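You operate a simulated robot arm through the tools that you are given. There is no shell and no other tool.

The job below is to be done with a simulated robot arm. You get a single attempt, and the scene is never put back.

TASK
Brush the weld tint off the rim of the bowl on the mat.
Fine: yellow clamp on the copper mat and cleaner on first; teal brush, white dish; brush back, cleaner off. Set down upright: yellow clamp, teal brush.
Where things are to end (x, y in the base frame): yellow clamp within 0.06 m of [0.71, 0.05].

Only the result counts: the job must be done as asked and must still hold three seconds after the hand-in. Knocking over, shifting, dropping, spilling or breaking anything else fails it.

THE ROBOT
A 6-joint arm with a four-finger gripper, fixed in place. Base frame: the origin is on the floor under the middle of its stand, x ahead of it, y to its left, z up; the work surface is at about z = 0.85. Lengths are in m, angles in degrees, forces in N, time in s.
It reaches about 1.041 m from its shoulder. Its first joint turns from -166.0 to 166.0 degrees. Payload 3.67 kg.
The tool frame sits at the grasp point between the pads (the TCP): z along the fingers, y along the line on which they close. The tips reach 0.028 m beyond it. The gripper opens to 0.112 m; its body begins 0.073 m behind the TCP.
Orientation is that of the tool frame in the base frame, as a unit quaternion [w, x, y, z]. With the fingers straight down and closing along the base's y, the tool's x points along the base's -x, its y along +y and its z along -z.

THE INTERFACE
- The arm moves only by the tool nudge_tool. Its argument "plan" is a list of rows, each a list of 7 numbers: the closure, from 0 (fully open) to 1 (shut), then the shift along the tool's x, y, z in mm, then the turn, a rotation vector about the tool's x, y, z in degrees. In form: [[gripper, x, y, z, ax, ay, az], ...]. A call has 1 to 20 rows; each row shifts and turns the commanded pose from where the row before left it, along the tool's axes as they then stand. A row lasts 0.2 s, in which the tool goes at most 0.05 m and 8.6 degrees; a call with a longer step from one row to the next is refused whole, and so is a gripper value outside its range. A pose out of reach is approached as far as the arm can. The call stops where the force on the tool passes 40 N (or 10 N more than at its start, if that is more) or the arm is blocked; 0.2 s more then pass. Each finger travels about 0.1025 m/s and halts on what it meets, pressing with about 23 N; the grip force reading is that of the motor and also rises with nothing between the fingers. The clock runs only during rows and for 0.2 s after the last one: add rows that do not move to give the fingers time. It gives the time, the measured TCP pose, the force on the tool (base axes), the opening and the grip force at its end, in the units of the frame above (readings bear some noise), with the torque about the TCP (base axes, N m) and any sound that the robot's microphone picked up.
- Cameras (640 x 400 px; columns grow to the right, rows downward): "scene" is fixed at [0.4063, 0.6403, 1.6739]; the picture's right is [-0.96, -0.27, 0.00], its down [-0.25, 0.87, -0.43] and it looks along [0.12, -0.41, -0.90] (base axes); focal length 240 px, centre (320, 200). "wrist" rides on the gripper at [0.06, -0.018, -0.104] in the tool frame; the picture's right is [0.29, 0.96, 0.00], its down [-0.80, 0.24, -0.55] and it looks along [-0.53, 0.16, 0.83] (tool axes); focal length 234 px, centre (320, 200). There is no depth. A picture from a camera that has moved, and an enlarged one, comes with that camera's place and axes in the base frame and with its lens. The place of the scene camera against the robot may be out by one fixed shift of up to 0.025 m in any direction.
- snapshot(camera): a new picture of that camera. No time passes.
- enlarge(camera, box): a new picture of the part [left, top, right, bottom] of that camera's present view, enlarged. No time passes.
- close_job(): hands the job in; it is judged then, once.

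Places have to be worked out from the pictures, the camera data and where the tool is seen. Open the gripper and draw the arm clear of the work before you hand the job in, unless the task says otherwise.

The tools are called as a command line: name --pt "numbers of a row" for each row, then --argument value for the rest, lists and objects as JSON in quotes. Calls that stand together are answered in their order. nudge_tool: Moves the arm, as the interface text tells. Its arguments: {"type":"object","properties":{"plan":{"type":"array","items":{"type":"array","items":{"type":"number"}}}},"required":["plan"]} The other tools are called the same way: snapshot (camera) takes a picture; enlarge (camera, box) takes an enlarged picture of a part of a camera's view; close_job () hands the job in.

At the start:

```text
t: 0.0
ee_pos: [0.3777, 0.194, 1.3247]
orientation: [0.0, 0.001, 1.0, 0.0]
contact_force: [0.7, 0.9, -0.7]
moment: [0.03, -0.01, 0.02]
gripper_width: 0.1119
grasp_force: 0.0
```

scene: 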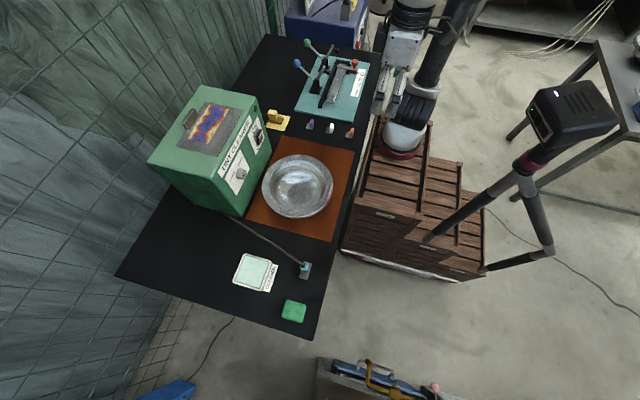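
wrist: 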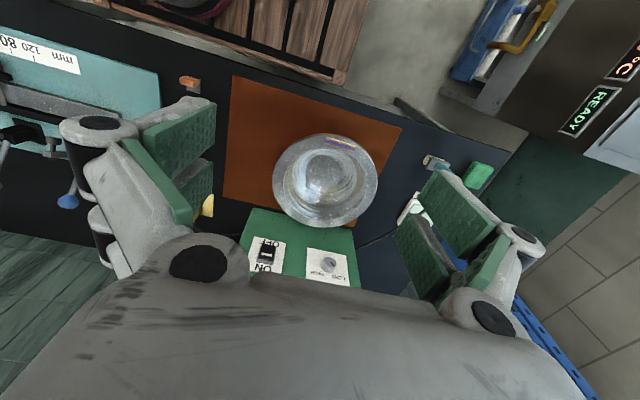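

I'll start by looking at the scene closely: the green weld cleaner, the yellow clamp, the teal brush, the white dish and the bowl on the copper mat.

enlarge --camera "scene" --box '[140, 80, 300, 220]'

enlarge --camera "scene" --box '[220, 200, 340, 330]'

enlarge --camera "scene" --box '[240, 130, 360, 240]'

enlarge --camera "scene" --box '[250, 30, 390, 150]'

enlarge --camera "wrist" --box '[220, 120, 400, 290]'

enlarge --camera "wrist" --box '[380, 80, 560, 260]'

```text
2.86 times, centred on (220, 150) of scene
camera zoom: at [0.4063, 0.6403, 1.6739], right [-0.96, -0.27, 0.0], down [-0.25, 0.87, -0.43], along [0.12, -0.41, -0.9], focal length 687 px, centre (606, 343)
```

zoom: 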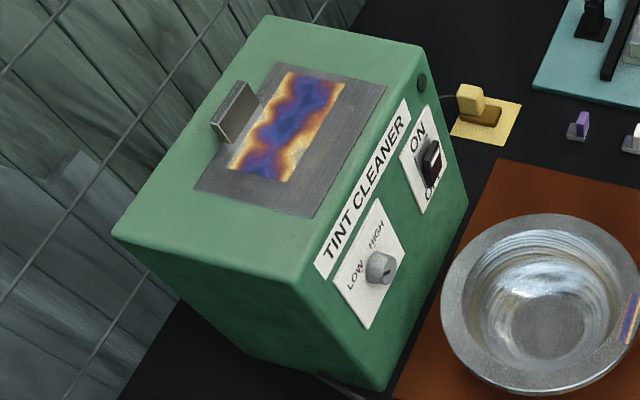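

```text
3.08 times, centred on (280, 265) of scene
camera zoom: at [0.4063, 0.6403, 1.6739], right [-0.96, -0.27, 0.0], down [-0.25, 0.87, -0.43], along [0.12, -0.41, -0.9], focal length 740 px, centre (443, 0)
```

zoom: 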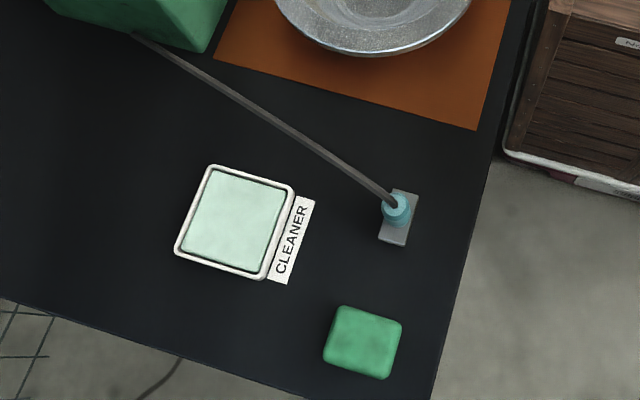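

```text
3.64 times, centred on (300, 185) of scene
camera zoom: at [0.4063, 0.6403, 1.6739], right [-0.96, -0.27, 0.0], down [-0.25, 0.87, -0.43], along [0.12, -0.41, -0.9], focal length 874 px, centre (393, 254)
```

zoom: 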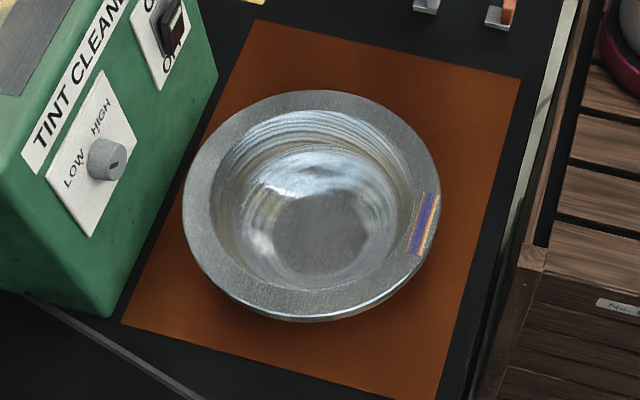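

```text
3.33 times, centred on (320, 90) of scene
camera zoom: at [0.4063, 0.6403, 1.6739], right [-0.96, -0.27, 0.0], down [-0.25, 0.87, -0.43], along [0.12, -0.41, -0.9], focal length 801 px, centre (320, 567)
```

zoom: 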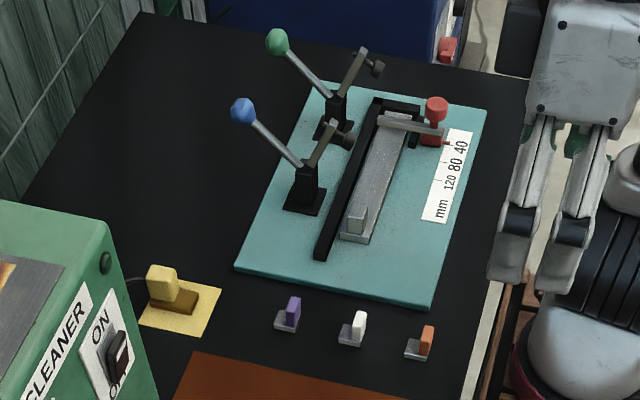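

```text
2.35 times, centred on (310, 205) of wrist
camera zoom: at [0.3181, 0.1757, 1.4287], right [-0.29, 0.96, 0.0], down [0.8, 0.24, 0.55], along [0.53, 0.16, -0.83], focal length 551 px, centre (344, 188)
```

zoom: 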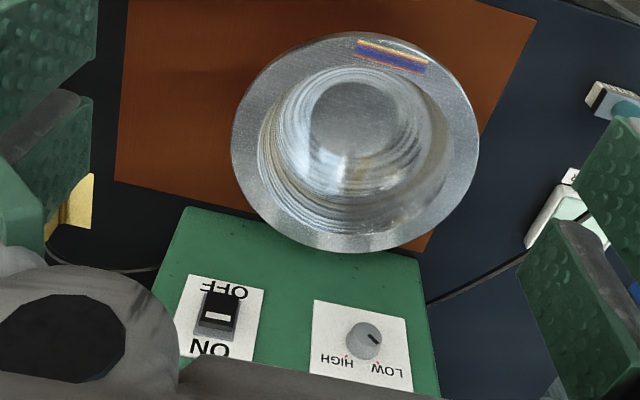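

```text
2.22 times, centred on (470, 170) of wrist
camera zoom: at [0.3181, 0.1757, 1.4287], right [-0.29, 0.96, 0.0], down [0.8, 0.24, 0.55], along [0.53, 0.16, -0.83], focal length 520 px, centre (-13, 267)
```

zoom: 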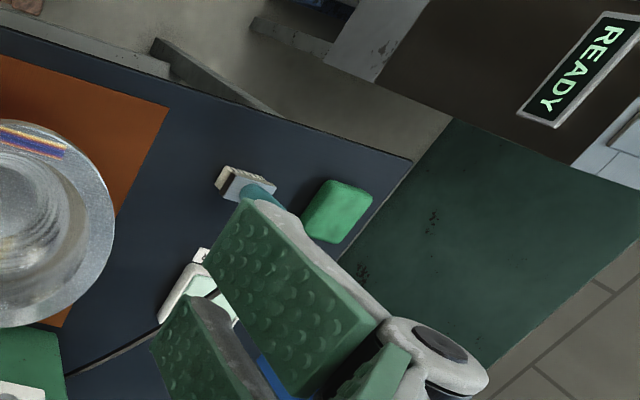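

The clamp looks to be at about (0.82, -0.06), the mat spans roughly x 0.44–0.77, y 0.01–0.41, the bowl is near (0.60, 0.28) with the tint on its near rim, the brush is near (0.49, 0.53) and the dish near (0.65, 0.58). I'll move high and clear towards the clamp to inspect it with the wrist camera.

nudge_tool --pt "0 -27 -30.4 14 0 0 0" --pt "0 -27 -30.4 14 0 0 0" --pt "0 -27 -30.4 14 0 0 0" --pt "0 -27 -30.4 14 0 0 0" --pt "0 -27 -30.4 14 0 0 0" --pt "0 -27 -30.4 14 0 0 0" --pt "0 -27 -30.4 14 0 0 0" --pt "0 -27 -30.4 14 0 0 0" --pt "0 -27 -30.4 14 0 0 0" --pt "0 0 0 0 0 0 0"

```text
t: 2.2
ee_pos: [0.6194, -0.0802, 1.1986]
orientation: [0.0, 0.0, 1.0, 0.001]
contact_force: [-0.2, -0.3, 0.1]
moment: [-0.01, 0.04, -0.01]
gripper_width: 0.112
grasp_force: 0.0
```

The arm followed the plan to (0.619, -0.080, 1.199). Now I'll look at the clamp from here.

snapshot --camera "wrist"

snapshot --camera "scene"

```text
taken
camera wrist: at [0.5603, -0.0994, 1.3028], right [-0.29, 0.96, 0.0], down [0.8, 0.24, 0.55], along [0.53, 0.16, -0.83], focal length 234 px, centre (320, 200)
```

wrist: 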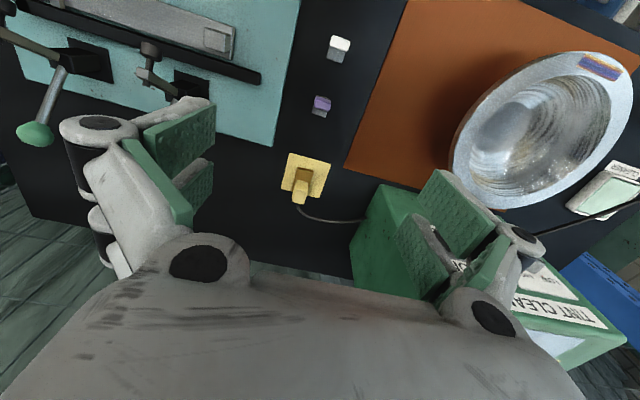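

```text
taken
```

scene: 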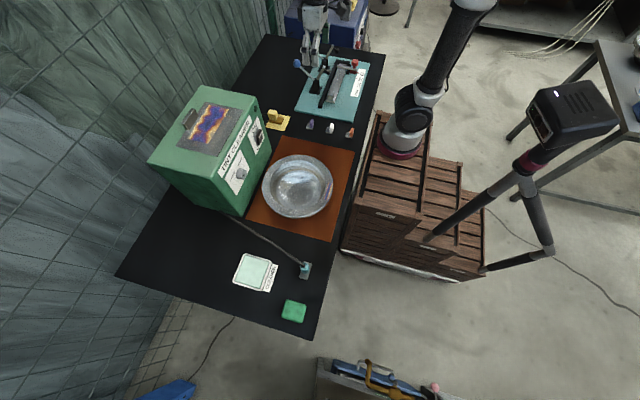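

enlarge --camera "wrist" --box '[250, 130, 370, 230]'

enlarge --camera "scene" --box '[245, 95, 305, 140]'

```text
4.00 times, centred on (310, 180) of wrist
camera zoom: at [0.5603, -0.0994, 1.3028], right [-0.29, 0.96, 0.0], down [0.8, 0.24, 0.55], along [0.53, 0.16, -0.83], focal length 937 px, centre (360, 280)
```

zoom: 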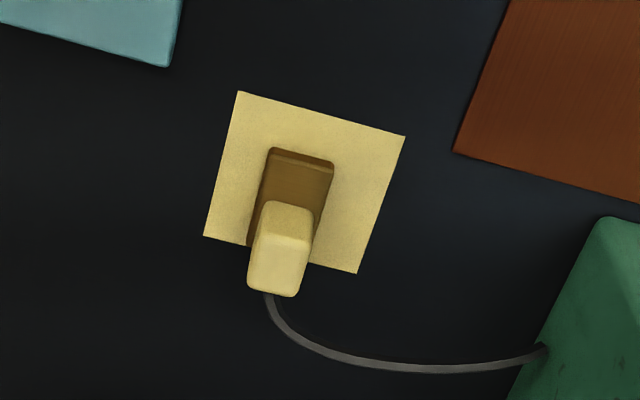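

```text
8.89 times, centred on (275, 118) of scene
camera zoom: at [0.4063, 0.6403, 1.6739], right [-0.96, -0.27, 0.0], down [-0.25, 0.87, -0.43], along [0.12, -0.41, -0.9], focal length 2137 px, centre (720, 933)
```

zoom: 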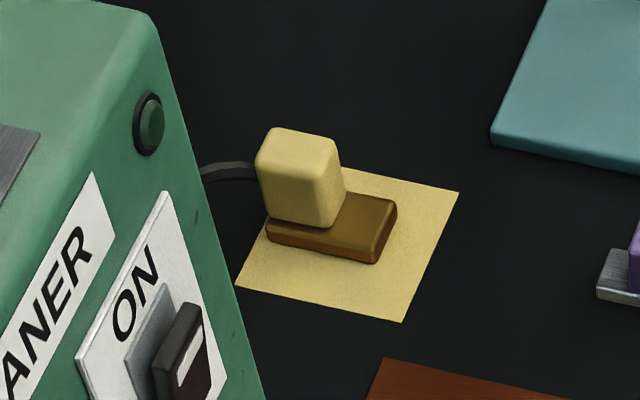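

The clamp has a brown base (about x 0.77–0.83, 34 mm wide in y) and a yellow block near (0.817, -0.063), parked on a yellow pad centred on (0.80, -0.06). I'll enlarge the fingers to understand the pad geometry before grasping.

enlarge --camera "wrist" --box '[360, 140, 560, 350]'

enlarge --camera "wrist" --box '[50, 80, 260, 300]'

enlarge --camera "scene" --box '[280, 0, 350, 60]'

```text
1.90 times, centred on (460, 245) of wrist
camera zoom: at [0.5603, -0.0994, 1.3028], right [-0.29, 0.96, 0.0], down [0.8, 0.24, 0.55], along [0.53, 0.16, -0.83], focal length 446 px, centre (53, 114)
```

zoom: 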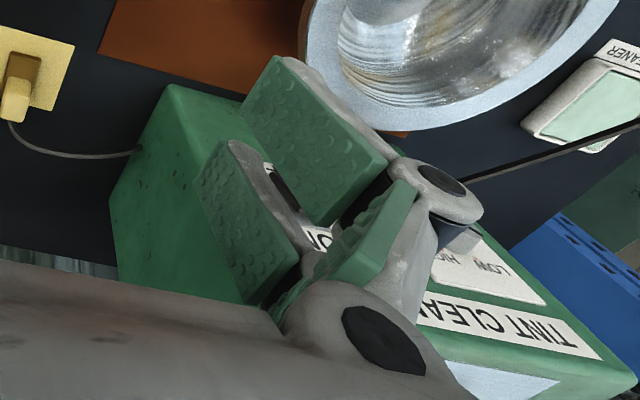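

```text
1.82 times, centred on (155, 190) of wrist
camera zoom: at [0.5603, -0.0994, 1.3028], right [-0.29, 0.96, 0.0], down [0.8, 0.24, 0.55], along [0.53, 0.16, -0.83], focal length 426 px, centre (620, 218)
```

zoom: 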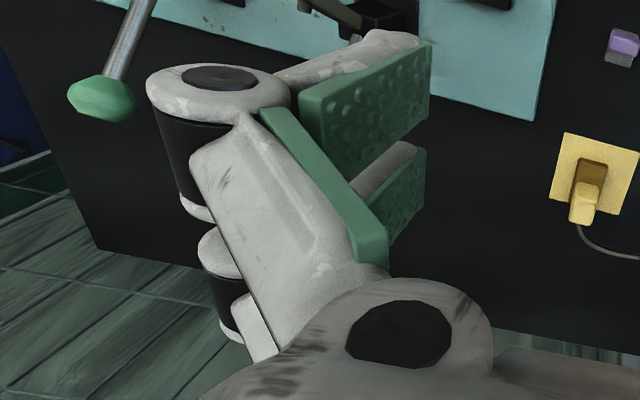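

```text
6.67 times, centred on (315, 30) of scene
camera zoom: at [0.4063, 0.6403, 1.6739], right [-0.96, -0.27, 0.0], down [-0.25, 0.87, -0.43], along [0.12, -0.41, -0.9], focal length 1602 px, centre (353, 1333)
```

zoom: 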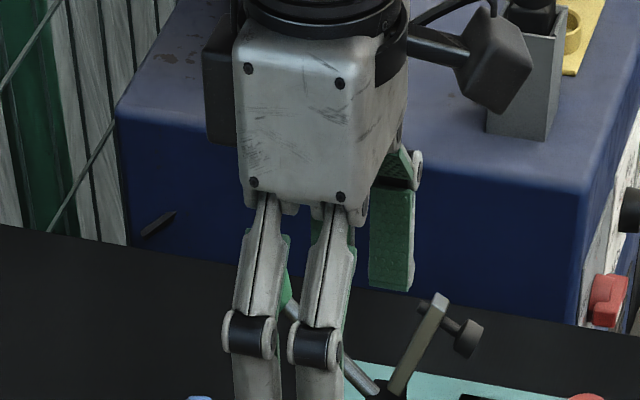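

The pads sit as two pairs with a ~10 mm gap, covering about ±25 mm along tool x. I'll move closer over the clamp to measure its height and x-position by parallax.

nudge_tool --pt "0 -32.2 3.4 27.8 0 0 0" --pt "0 -32.2 3.4 27.8 0 0 0" --pt "0 -32.2 3.4 27.8 0 0 0" --pt "0 -32.2 3.4 27.8 0 0 0" --pt "0 -32.2 3.4 27.8 0 0 0" --pt "0 0 0 0 0 0 0"

enlarge --camera "wrist" --box '[220, 20, 420, 190]'

snapshot --camera "wrist"

snapshot --camera "scene"

```text
t: 3.6
ee_pos: [0.7822, -0.0632, 1.0592]
orientation: [0.0, 0.001, 1.0, 0.0]
contact_force: [-0.5, 0.3, 1.5]
moment: [0.03, 0.02, 0.02]
gripper_width: 0.1119
grasp_force: 0.0
```

```text
2.35 times, centred on (320, 105) of wrist
camera zoom: at [0.7214, -0.0819, 1.1634], right [-0.29, 0.96, 0.0], down [0.8, 0.24, 0.55], along [0.53, 0.16, -0.83], focal length 551 px, centre (320, 424)
```

zoom: 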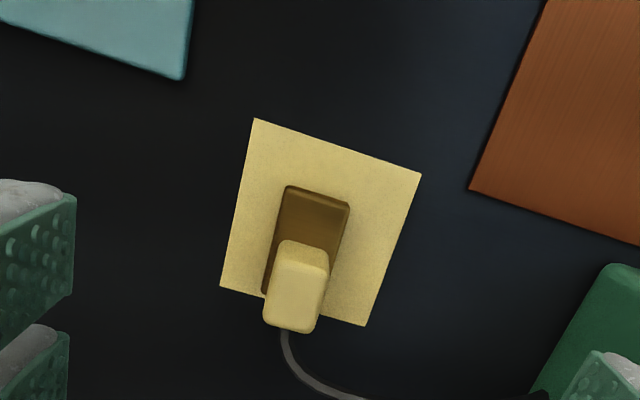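

```text
taken
camera wrist: at [0.7214, -0.0819, 1.1634], right [-0.29, 0.96, 0.0], down [0.8, 0.24, 0.55], along [0.53, 0.16, -0.83], focal length 234 px, centre (320, 200)
```

wrist: 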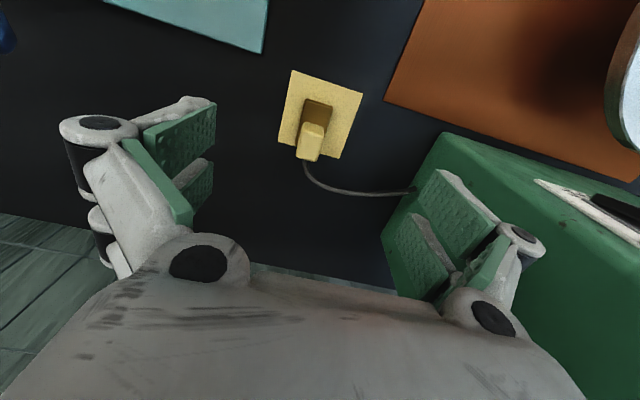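

```text
taken
```

scene: 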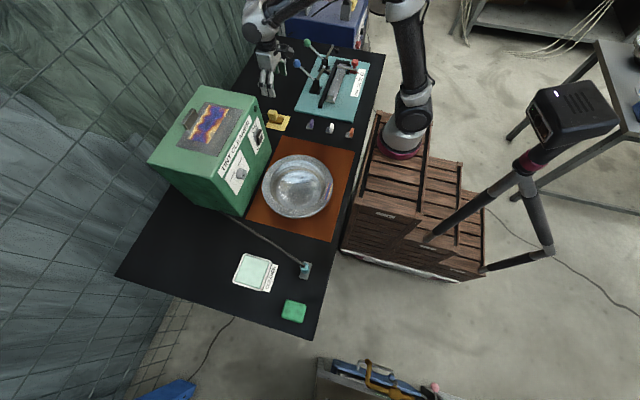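

Triangulating both views: block centre ≈ (0.819, -0.0645), top at z ≈ 0.903, about 33 mm in x by 25 mm in y; table at 0.85. I'll align over it and descend to just above it, then check.

nudge_tool --pt "0 -18 -0.6 10 0 0 0" --pt "0 -18.6 -0.6 10 0 0 0" --pt "0 0 0 35 0 0 0" --pt "0 0 0 35 0 0 0" --pt "0 0 0 20 0 0 0" --pt "0 0 0 0 0 0 0"

snapshot --camera "wrist"

enlarge --camera "scene" --box '[220, 60, 320, 150]'

```text
t: 5.0
ee_pos: [0.8187, -0.0636, 0.9484]
orientation: [0.0, 0.001, 1.0, 0.0]
contact_force: [-0.6, -0.7, 0.0]
moment: [-0.02, -0.03, -0.01]
gripper_width: 0.1122
grasp_force: 0.1
```

```text
taken
camera wrist: at [0.7588, -0.0828, 1.054], right [-0.29, 0.96, 0.0], down [0.8, 0.24, 0.55], along [0.53, 0.16, -0.83], focal length 234 px, centre (320, 200)
```

wrist: 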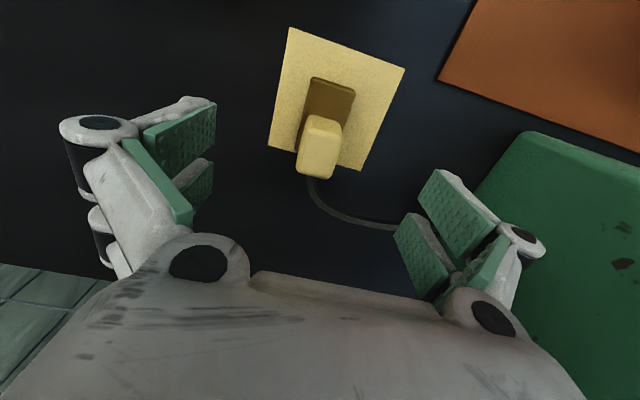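

```text
4.44 times, centred on (270, 105) of scene
camera zoom: at [0.4063, 0.6403, 1.6739], right [-0.96, -0.27, 0.0], down [-0.25, 0.87, -0.43], along [0.12, -0.41, -0.9], focal length 1068 px, centre (542, 622)
```

zoom: 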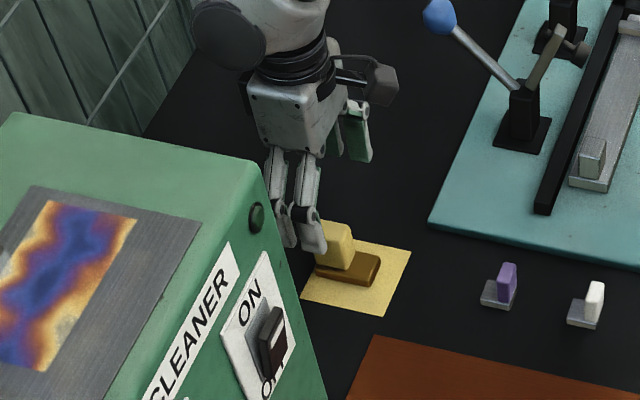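

The block is centred between the finger pairs. I'll descend 50 mm (tips stay above the brown base) and close.

nudge_tool --pt "0 0 0 25 0 0 0" --pt "0 0 0 25 0 0 0" --pt "0 0 0 0 0 0 0" --pt "1 0 0 0 0 0 0" --pt "1 0 0 0 0 0 0" --pt "1 0 0 0 0 0 0" --pt "1 0 0 0 0 0 0" --pt "1 0 0 0 0 0 0"

snapshot --camera "wrist"

enlarge --camera "scene" --box '[220, 60, 320, 150]'

```text
t: 6.8
ee_pos: [0.8178, -0.0653, 0.8994]
orientation: [0.0, 0.002, 1.0, 0.0]
contact_force: [-1.2, 0.1, -0.3]
moment: [0.02, 0.0, 0.02]
gripper_width: 0.0279
grasp_force: 22.8
```

```text
taken
camera wrist: at [0.7586, -0.0823, 1.004], right [-0.29, 0.96, 0.0], down [0.8, 0.24, 0.55], along [0.53, 0.16, -0.83], focal length 234 px, centre (320, 200)
```

wrist: 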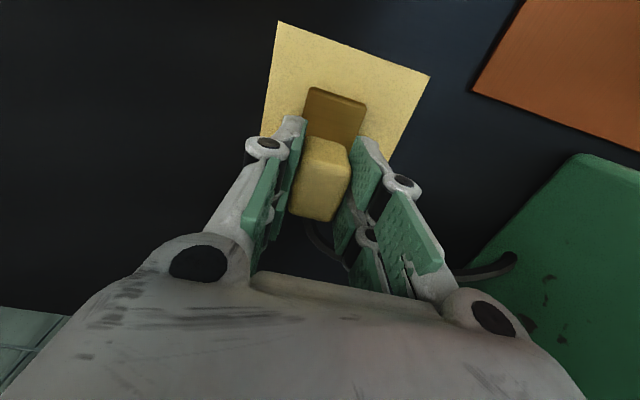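

```text
4.44 times, centred on (270, 105) of scene
camera zoom: at [0.4063, 0.6403, 1.6739], right [-0.96, -0.27, 0.0], down [-0.25, 0.87, -0.43], along [0.12, -0.41, -0.9], focal length 1068 px, centre (542, 622)
```

zoom: 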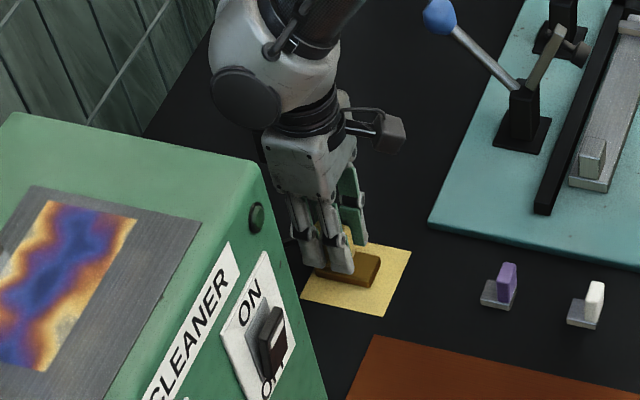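

The clamp is held (28 mm, 22.8 N). Mat corner per the wrist view is (0.754, 0.012) and the cleaner's front is near x ≈ 0.765, so I'll set the clamp with the TCP at about (0.69, 0.04), staying clear of the box. Lifting and moving there now.

nudge_tool --pt "1 0 0 -20 0 0 0" --pt "1 0 0 -20 0 0 0" --pt "1 0 0 -20 0 0 0" --pt "1 25.6 21 0 0 0 0" --pt "1 25.6 21 0 0 0 0" --pt "1 25.6 21 0 0 0 0" --pt "1 25.6 21 0 0 0 0" --pt "1 25.6 21 0 0 0 0" --pt "1 0 0 0 0 0 0"

snapshot --camera "wrist"

snapshot --camera "scene"

enlarge --camera "scene" --box '[220, 60, 340, 170]'

```text
t: 8.8
ee_pos: [0.6902, 0.0407, 0.9596]
orientation: [0.0, 0.001, 1.0, 0.0]
contact_force: [0.1, -0.4, -2.1]
moment: [0.04, -0.02, -0.03]
gripper_width: 0.028
grasp_force: 23.5
```

```text
taken
camera wrist: at [0.6303, 0.0227, 1.0634], right [-0.29, 0.96, 0.0], down [0.8, 0.24, 0.55], along [0.53, 0.16, -0.83], focal length 234 px, centre (320, 200)
```

wrist: 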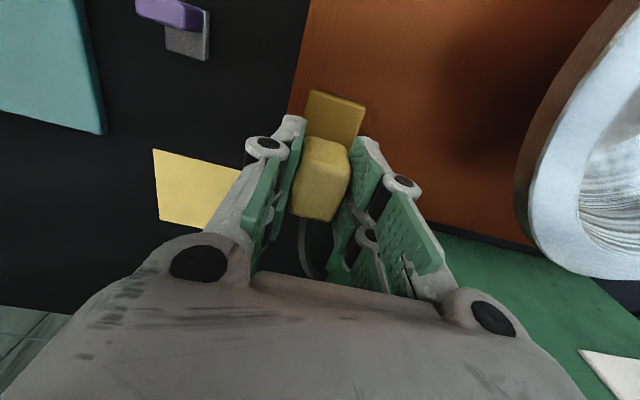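

```text
taken
```

scene: 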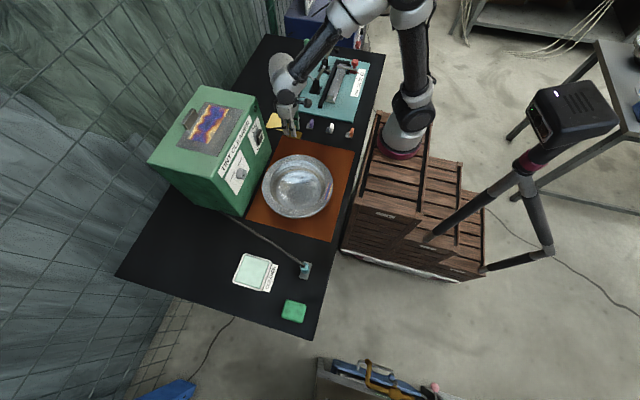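

```text
3.64 times, centred on (280, 115) of scene
camera zoom: at [0.4063, 0.6403, 1.6739], right [-0.96, -0.27, 0.0], down [-0.25, 0.87, -0.43], along [0.12, -0.41, -0.9], focal length 874 px, centre (466, 509)
```

zoom: 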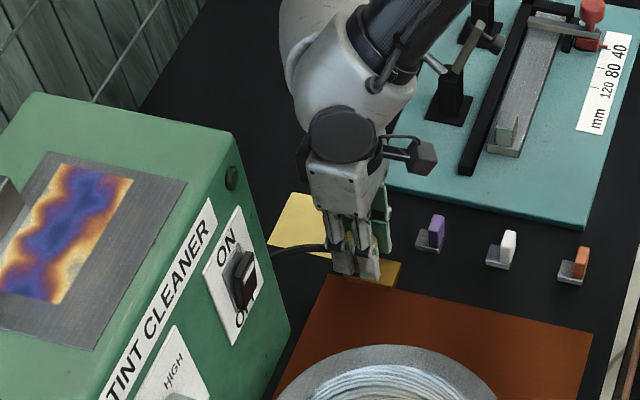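

The clamp is over the mat with about 11 mm margin to its edge, and the wrist is clear of the cleaner. I'll lower most of the way, then go in small steps watching the force.

nudge_tool --pt "1 0 0 20 0 0 0" --pt "1 0 0 20 0 0 0" --pt "1 0 0 13 0 0 0" --pt "1 0 0 1 0 0 0" --pt "1 0 0 1 0 0 0" --pt "1 0 0 0 0 0 0"

enlarge --camera "scene" --box '[250, 100, 330, 160]'

```text
t: 10.2
ee_pos: [0.6922, 0.0414, 0.9044]
orientation: [0.0, 0.0, 1.0, 0.0]
contact_force: [0.1, -0.7, -1.3]
moment: [0.0, -0.03, 0.0]
gripper_width: 0.0278
grasp_force: 22.7
```

```text
6.67 times, centred on (290, 130) of scene
camera zoom: at [0.4063, 0.6403, 1.6739], right [-0.96, -0.27, 0.0], down [-0.25, 0.87, -0.43], along [0.12, -0.41, -0.9], focal length 1602 px, centre (520, 667)
```

zoom: 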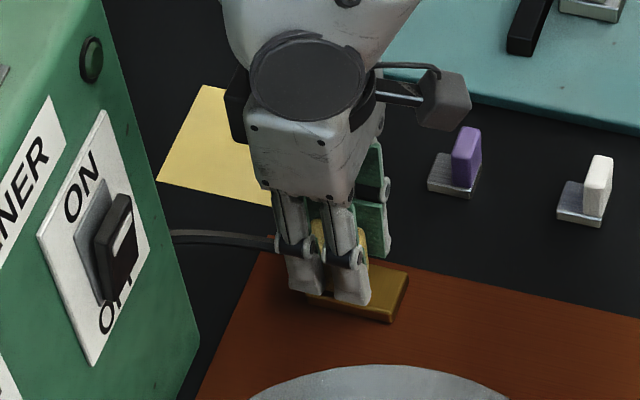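

Almost down, no contact force yet. I'll continue in 1 mm steps.

nudge_tool --pt "1 0 0 1 0 0 0" --pt "1 0 0 1 0 0 0" --pt "1 0 0 0 0 0 0"

```text
t: 11.0
ee_pos: [0.6904, 0.0419, 0.9029]
orientation: [0.0, 0.0, 1.0, 0.0]
contact_force: [-1.2, -3.5, 20.5]
moment: [-0.12, -0.01, -0.01]
gripper_width: 0.0282
grasp_force: 22.9
```

Force of 20 N shows the clamp is seated on the mat. I'll relieve the pressure by 1 mm, open partially, and retreat upward.

nudge_tool --pt "1 0 0 -1 0 0 0" --pt "0.8 0 0 0 0 0 0" --pt "0.5 0 0 0 0 0 0" --pt "0.4 0 0 0 0 0 0" --pt "0.4 0 0 0 0 0 0" --pt "0.4 0 0 -20 0 0 0" --pt "0.4 0 0 -30 0 0 0" --pt "0.4 0 0 -40 0 0 0" --pt "0.4 0 0 0 0 0 0"

snapshot --camera "wrist"

enlarge --camera "scene" --box '[230, 80, 350, 170]'

```text
t: 13.0
ee_pos: [0.6901, 0.0418, 0.9939]
orientation: [0.0, 0.0, 1.0, 0.0]
contact_force: [0.3, -1.3, 0.4]
moment: [0.02, -0.03, 0.02]
gripper_width: 0.0673
grasp_force: 0.1
```

```text
taken
camera wrist: at [0.6303, 0.0225, 1.0985], right [-0.29, 0.96, 0.0], down [0.8, 0.24, 0.55], along [0.53, 0.16, -0.83], focal length 234 px, centre (320, 200)
```

wrist: 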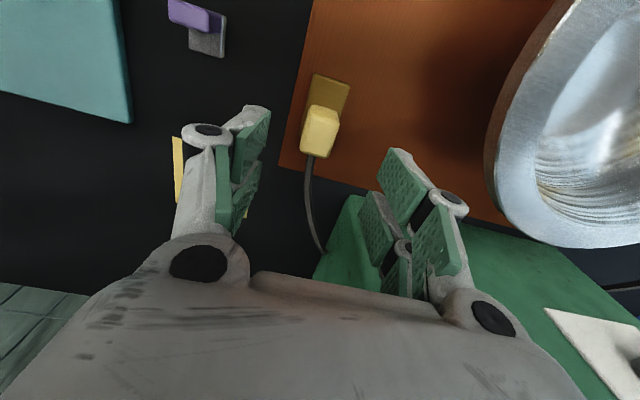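

```text
4.44 times, centred on (290, 125) of scene
camera zoom: at [0.4063, 0.6403, 1.6739], right [-0.96, -0.27, 0.0], down [-0.25, 0.87, -0.43], along [0.12, -0.41, -0.9], focal length 1068 px, centre (453, 533)
```

zoom: 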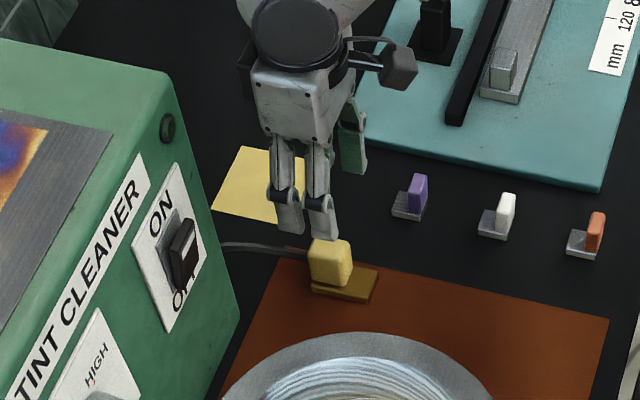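

The clamp stands upright on the mat at roughly (0.69, 0.04), fully inside the mat. Next I need a frontal look at the cleaner's switch, so I'll back off, rise and pitch the tool forward 45°.

nudge_tool --pt "0.2 0 0 -30 0 0 0" --pt "0 30 13 -20 0 0 0" --pt "0 32 13 -20 0 0 0" --pt "0 32 13 -20 0 0 0" --pt "0 32 13 -20 0 0 0" --pt "0 32 13 0 0 0 0" --pt "0 32 13 0 0 0 0" --pt "0 0 0 0 0 -7.5 0" --pt "0 0 0 0 0 -7.5 0" --pt "0 0 0 0 0 -7.5 0" --pt "0 0 0 0 0 -7.5 0" --pt "0 0 0 0 0 -7.5 0" --pt "0 0 0 0 0 -7.5 0" --pt "0 0 0 0 0 0 0"

snapshot --camera "wrist"

snapshot --camera "scene"

```text
t: 16.0
ee_pos: [0.5137, 0.1552, 1.1495]
orientation: [0.383, 0.001, 0.924, -0.001]
contact_force: [0.0, 0.0, 0.4]
moment: [-0.01, 0.02, 0.01]
gripper_width: 0.1119
grasp_force: 0.1
out of reach, approached as far as the arm can: row 11, 12, 13
```

```text
taken
camera wrist: at [0.3984, 0.1368, 1.1817], right [-0.2, 0.96, -0.2], down [0.17, 0.24, 0.95], along [0.96, 0.16, -0.21], focal length 234 px, centre (320, 200)
```

wrist: 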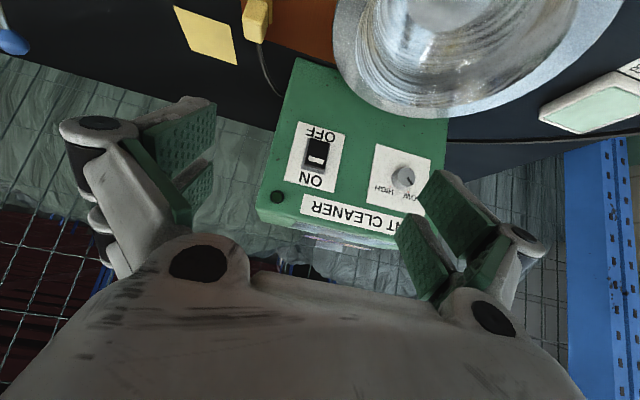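

```text
taken
```

scene: 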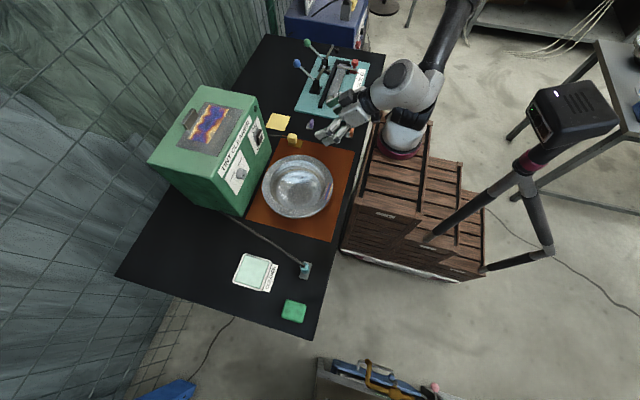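

enlarge --camera "wrist" --box '[250, 50, 450, 250]'

enlarge --camera "wrist" --box '[280, 110, 360, 200]'

enlarge --camera "scene" --box '[225, 110, 280, 200]'

```text
2.00 times, centred on (350, 150) of wrist
camera zoom: at [0.3984, 0.1368, 1.1817], right [-0.2, 0.96, -0.2], down [0.17, 0.24, 0.95], along [0.96, 0.16, -0.21], focal length 468 px, centre (260, 300)
```

zoom: 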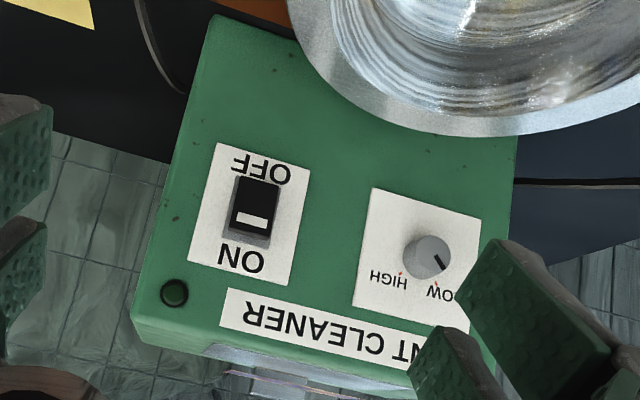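

```text
4.44 times, centred on (320, 155) of wrist
camera zoom: at [0.3984, 0.1368, 1.1817], right [-0.2, 0.96, -0.2], down [0.17, 0.24, 0.95], along [0.96, 0.16, -0.21], focal length 1041 px, centre (320, 400)
```

zoom: 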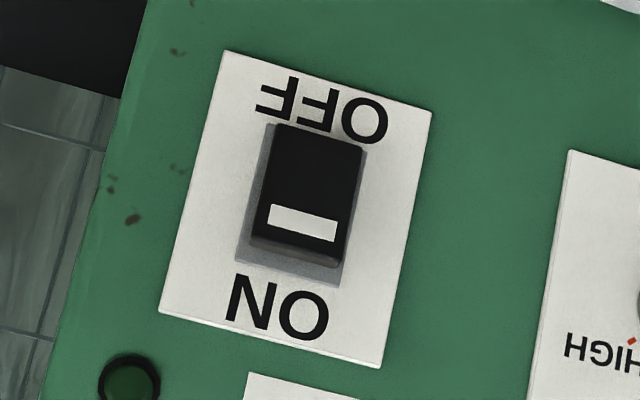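

```text
4.44 times, centred on (252, 155) of scene
camera zoom: at [0.4063, 0.6403, 1.6739], right [-0.96, -0.27, 0.0], down [-0.25, 0.87, -0.43], along [0.12, -0.41, -0.9], focal length 1068 px, centre (620, 400)
```

zoom: 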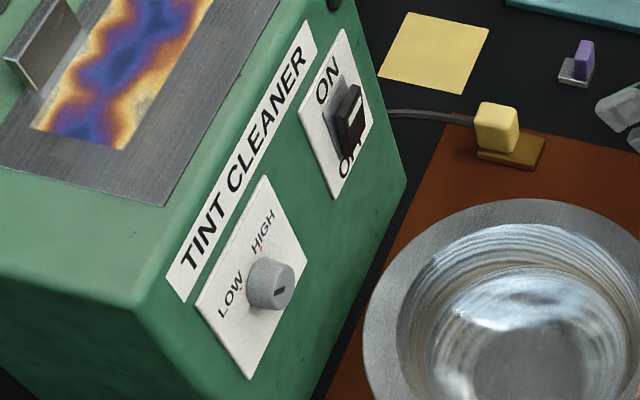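

The rocker is OFF (white-marked ON end at top sticks out), centred at about (0.754, 0.174, 1.031) spanning z ≈ 1.003–1.058. I'll close the fingers and bring the tips to a stand-off about 3 cm in front of the ON (upper) half.

nudge_tool --pt "0.5 -8.7 3.8 37.4 0 0 0" --pt "1 -8.7 3.8 37.4 0 0 0" --pt "1 -8.7 3.8 37.4 0 0 0" --pt "1 -8.7 3.8 37.4 0 0 0" --pt "1 -8.7 3.8 37.4 0 0 0" --pt "1 0 0 0 0 0 0" --pt "1 0 0 0 0 0 0"

snapshot --camera "wrist"

enlarge --camera "scene" --box '[210, 90, 310, 190]'

```text
t: 17.6
ee_pos: [0.6773, 0.177, 1.0532]
orientation: [0.383, 0.001, 0.924, -0.001]
contact_force: [-0.2, 0.5, 0.5]
moment: [0.0, 0.0, 0.02]
gripper_width: 0.0
grasp_force: 23.2
out of reach, approached as far as the arm can: row 1
```

```text
taken
camera wrist: at [0.5626, 0.1589, 1.0841], right [-0.2, 0.96, -0.2], down [0.17, 0.24, 0.96], along [0.96, 0.16, -0.21], focal length 234 px, centre (320, 200)
```

wrist: 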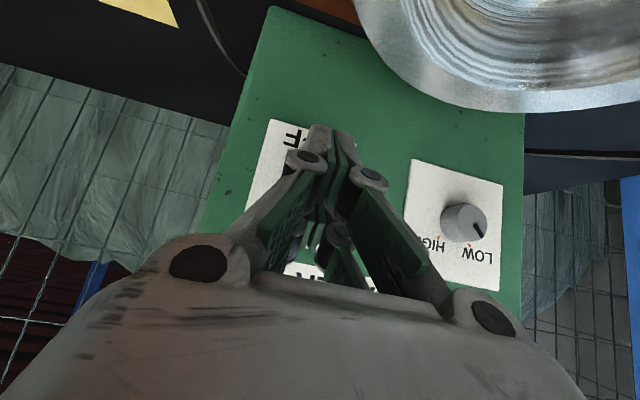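

```text
4.00 times, centred on (260, 140) of scene
camera zoom: at [0.4063, 0.6403, 1.6739], right [-0.96, -0.27, 0.0], down [-0.25, 0.87, -0.43], along [0.12, -0.41, -0.9], focal length 962 px, centre (560, 440)
```

zoom: 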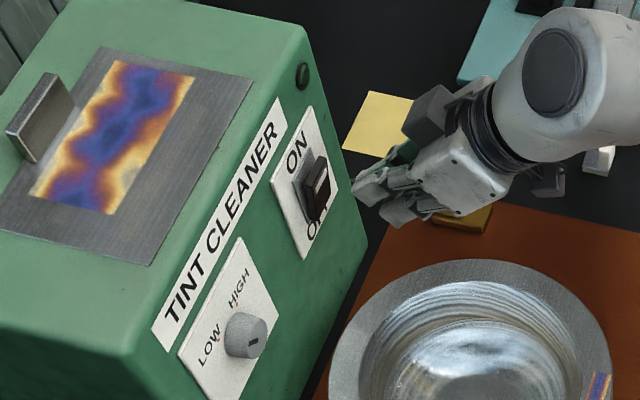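

enlarge --camera "scene" --box '[230, 115, 280, 155]'

enlarge --camera "wrist" --box '[220, 90, 420, 260]'

```text
10.00 times, centred on (255, 135) of scene
camera zoom: at [0.4063, 0.6403, 1.6739], right [-0.96, -0.27, 0.0], down [-0.25, 0.87, -0.43], along [0.12, -0.41, -0.9], focal length 2404 px, centre (970, 850)
```

zoom: 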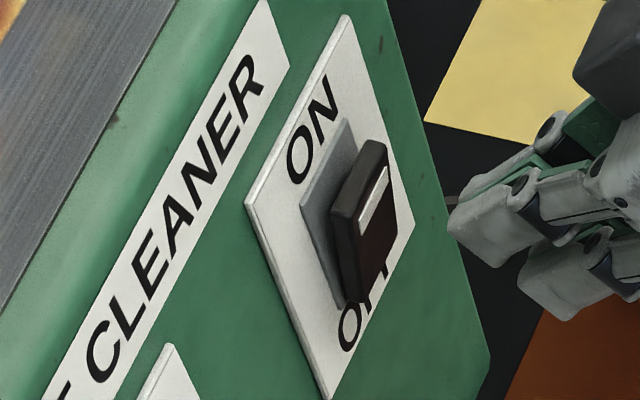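

```text
2.35 times, centred on (320, 175) of wrist
camera zoom: at [0.5626, 0.1589, 1.0841], right [-0.2, 0.96, -0.2], down [0.17, 0.24, 0.96], along [0.96, 0.16, -0.21], focal length 551 px, centre (320, 259)
```

zoom: 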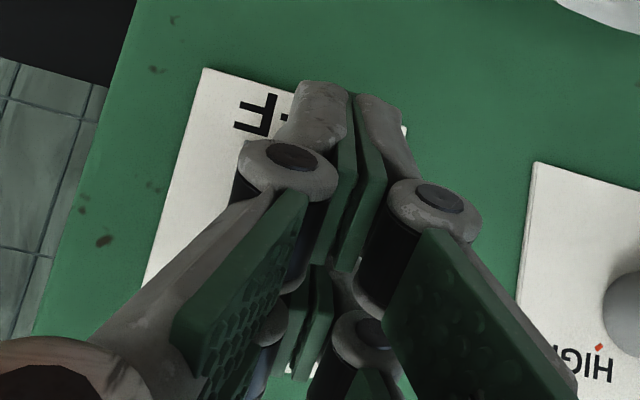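

The fingertips are about 34 mm from the protruding ON end and roughly 5 mm below its edge, with y aligned to within 3 mm. I'll push straight forward in base x in small steps, the force limit guarding the contact.

nudge_tool --pt "1 -9.9 -2 9.9 0 0 0" --pt "1 -7 0 7 0 0 0" --pt "1 -3.5 0 3.5 0 0 0" --pt "1 -2.1 0 2.1 0 0 0" --pt "1 -2.1 0 2.1 0 0 0" --pt "1 -1.4 0 1.4 0 0 0" --pt "1 -1.4 0 1.4 0 0 0" --pt "1 -1.4 0 1.4 0 0 0"

enlarge --camera "scene" --box '[225, 105, 285, 155]'

```text
t: 19.4
ee_pos: [0.7171, 0.1761, 1.0529]
orientation: [0.382, -0.001, 0.924, 0.001]
contact_force: [-36.9, -1.3, 2.9]
moment: [0.13, -0.08, -0.12]
gripper_width: 0.0061
grasp_force: 35.2
```

```text
8.00 times, centred on (255, 130) of scene
camera zoom: at [0.4063, 0.6403, 1.6739], right [-0.96, -0.27, 0.0], down [-0.25, 0.87, -0.43], along [0.12, -0.41, -0.9], focal length 1923 px, centre (840, 760)
```

zoom: 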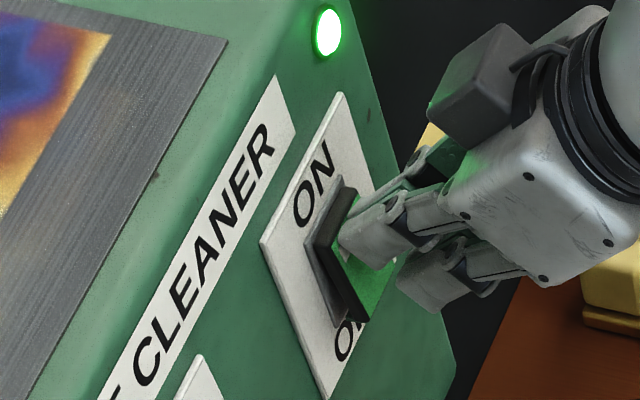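

The lamp is lit green: the cleaner is ON. I'll back straight off from the switch.

nudge_tool --pt "1 3.5 0 -3.5 0 0 0" --pt "1 14 0 -14 0 0 0" --pt "1 21 0 -21 0 0 0" --pt "1 21 0 -21 0 0 0" --pt "1 0 0 0 0 0 0"

enlarge --camera "scene" --box '[210, 90, 330, 190]'

snapshot --camera "wrist"

```text
t: 20.6
ee_pos: [0.6388, 0.1788, 1.0551]
orientation: [0.381, 0.001, 0.924, -0.001]
contact_force: [0.3, 0.2, 0.1]
moment: [-0.03, 0.0, -0.03]
gripper_width: 0.0
grasp_force: 36.1
out of reach, approached as far as the arm can: row 4
```

```text
4.00 times, centred on (270, 140) of scene
camera zoom: at [0.4063, 0.6403, 1.6739], right [-0.96, -0.27, 0.0], down [-0.25, 0.87, -0.43], along [0.12, -0.41, -0.9], focal length 962 px, centre (520, 440)
```

zoom: 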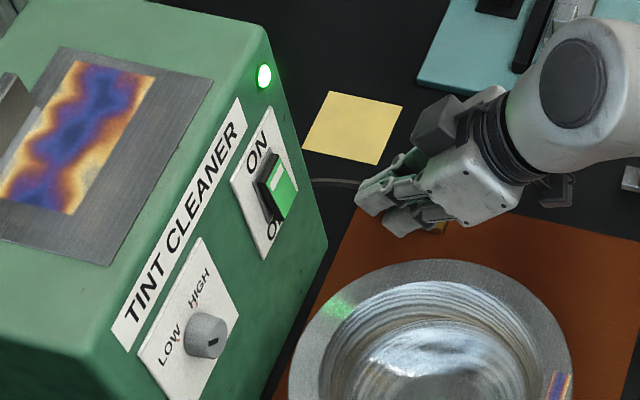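

```text
taken
camera wrist: at [0.5231, 0.1608, 1.0874], right [-0.2, 0.96, -0.2], down [0.18, 0.24, 0.95], along [0.96, 0.16, -0.22], focal length 234 px, centre (320, 200)
```

wrist: 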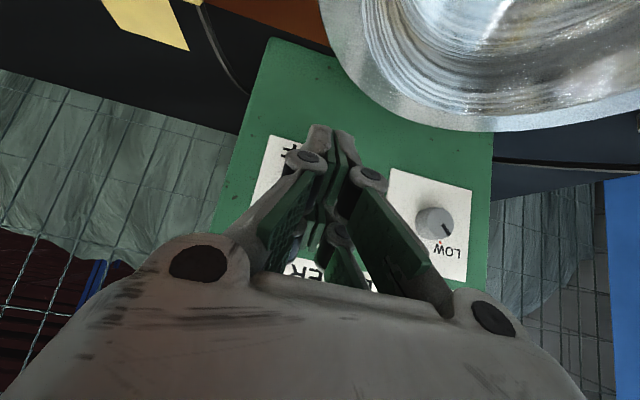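

The rocker stays ON with the lamp lit. I'll rise, return the tool to fingers-down, and move to view the bowl's tint, the dish and the brush.

nudge_tool --pt "0.5 -21 0 -21 0 0 0" --pt "0 -21 0 -21 0 0 0" --pt "0 0 0 0 0 7.5 0" --pt "0 0 0 0 0 7.5 0" --pt "0 0 0 0 0 7.5 0" --pt "0 0 0 0 0 7.5 0" --pt "0 0 0 0 0 7.5 0" --pt "0 0 0 0 0 7.5 0" --pt "0 30 16 -15 0 0 0" --pt "0 35 20 -15 0 0 0" --pt "0 35 20 -15 0 0 0" --pt "0 35 20 -15 0 0 0" --pt "0 35 20 -15 0 0 0" --pt "0 0 0 0 0 0 0"

snapshot --camera "wrist"

snapshot --camera "scene"

```text
t: 23.6
ee_pos: [0.4681, 0.2761, 1.1913]
orientation: [0.001, 0.001, 1.0, 0.0]
contact_force: [-0.6, 0.7, 0.3]
moment: [-0.02, 0.03, 0.02]
gripper_width: 0.112
grasp_force: 0.1
```

```text
taken
camera wrist: at [0.4082, 0.2565, 1.2946], right [-0.29, 0.96, 0.0], down [0.8, 0.24, 0.55], along [0.53, 0.16, -0.83], focal length 234 px, centre (320, 200)
```

wrist: 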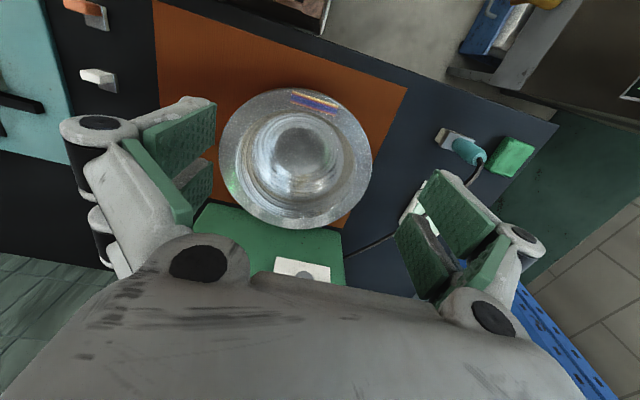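

```text
taken
```

scene: 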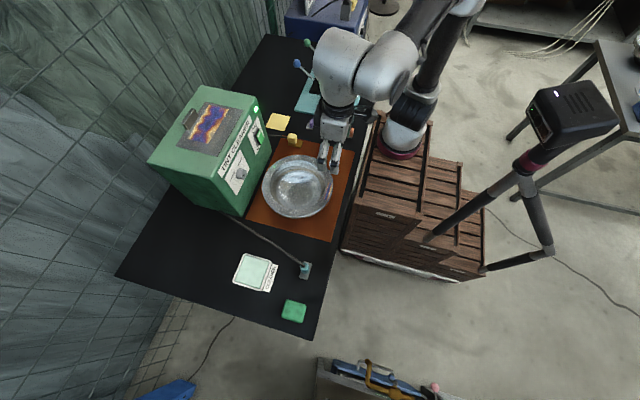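

enlarge --camera "wrist" --box '[210, 75, 390, 240]'

enlarge --camera "wrist" --box '[390, 100, 560, 250]'

enlarge --camera "scene" --box '[280, 240, 330, 290]'

```text
2.42 times, centred on (300, 158) of wrist
camera zoom: at [0.4082, 0.2565, 1.2946], right [-0.29, 0.96, 0.0], down [0.8, 0.24, 0.55], along [0.53, 0.16, -0.83], focal length 568 px, centre (368, 303)
```

zoom: 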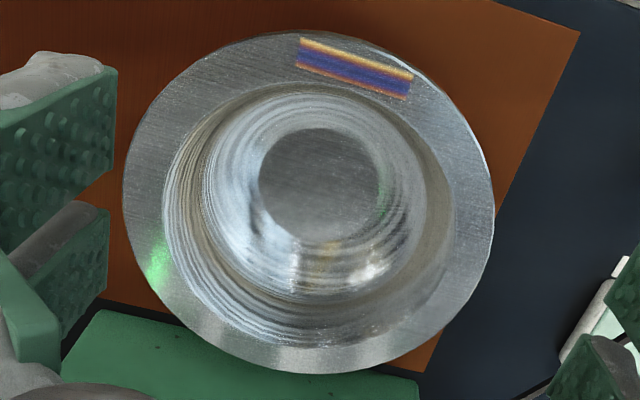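

```text
2.67 times, centred on (475, 175) of wrist
camera zoom: at [0.4082, 0.2565, 1.2946], right [-0.29, 0.96, 0.0], down [0.8, 0.24, 0.55], along [0.53, 0.16, -0.83], focal length 624 px, centre (-93, 267)
```

zoom: 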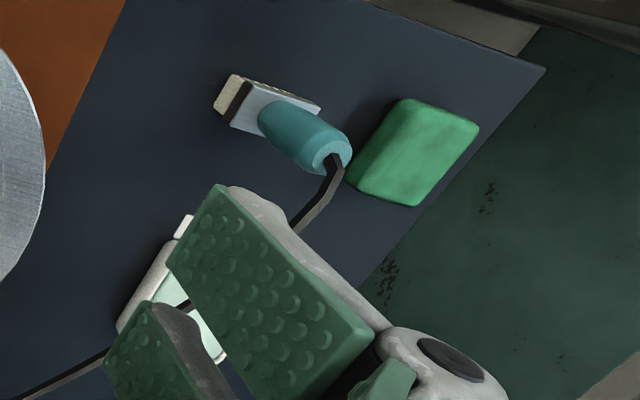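

```text
8.00 times, centred on (305, 265) of scene
camera zoom: at [0.4063, 0.6403, 1.6739], right [-0.96, -0.27, 0.0], down [-0.25, 0.87, -0.43], along [0.12, -0.41, -0.9], focal length 1923 px, centre (440, -320)
```

zoom: 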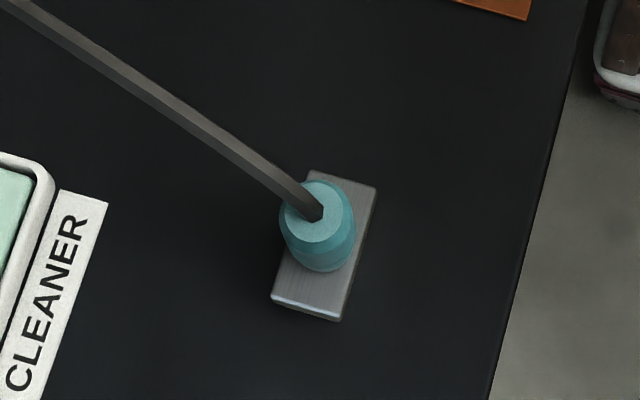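

The brush stands on its bristles near (0.476, 0.53), handle z ≈ 0.895–0.965, block long axis along y. The tint (about 70 mm long in y) is near (0.477, 0.27) on the rim at z ≈ 0.93–0.94. I'll move nearer to the brush to refine its position.

nudge_tool --pt "0 -1.6 34.8 14 0 0 0" --pt "0 -1.6 34.8 14 0 0 0" --pt "0.2 -1.6 34.8 14 0 0 0" --pt "0.375 -1.6 34.8 14 0 0 0" --pt "0.375 -1.6 34.8 14 0 0 0" --pt "0.375 0 0 0 0 0 0"

snapshot --camera "wrist"

enlarge --camera "wrist" --box '[300, 60, 500, 220]'

```text
t: 25.0
ee_pos: [0.4754, 0.4491, 1.1189]
orientation: [0.001, 0.0, 1.0, 0.0]
contact_force: [0.1, -0.2, 0.9]
moment: [0.04, 0.02, -0.01]
gripper_width: 0.07
grasp_force: 0.0
```

```text
taken
camera wrist: at [0.4164, 0.4305, 1.2238], right [-0.29, 0.96, 0.0], down [0.8, 0.24, 0.55], along [0.53, 0.16, -0.83], focal length 234 px, centre (320, 200)
```

wrist: 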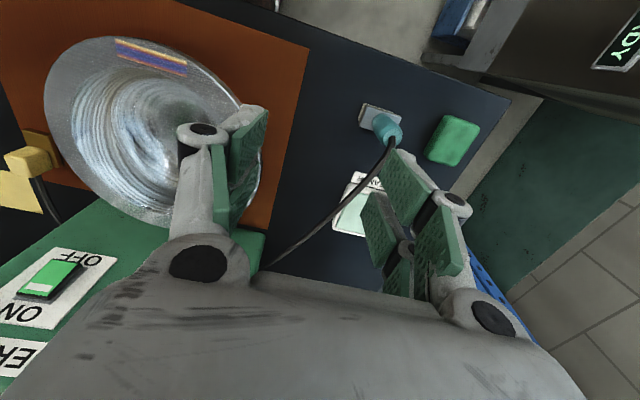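

```text
2.50 times, centred on (400, 140) of wrist
camera zoom: at [0.4164, 0.4305, 1.2238], right [-0.29, 0.96, 0.0], down [0.8, 0.24, 0.55], along [0.53, 0.16, -0.83], focal length 585 px, centre (120, 350)
```

zoom: 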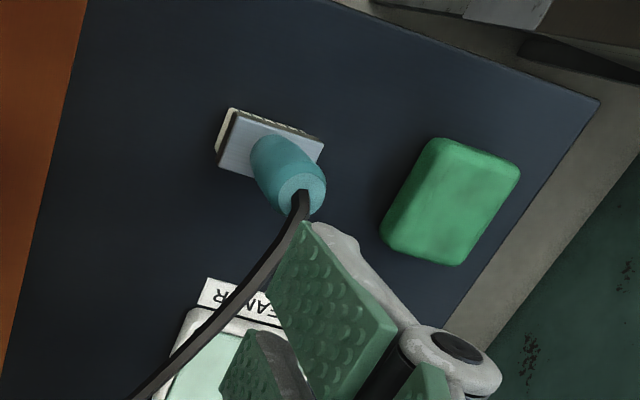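

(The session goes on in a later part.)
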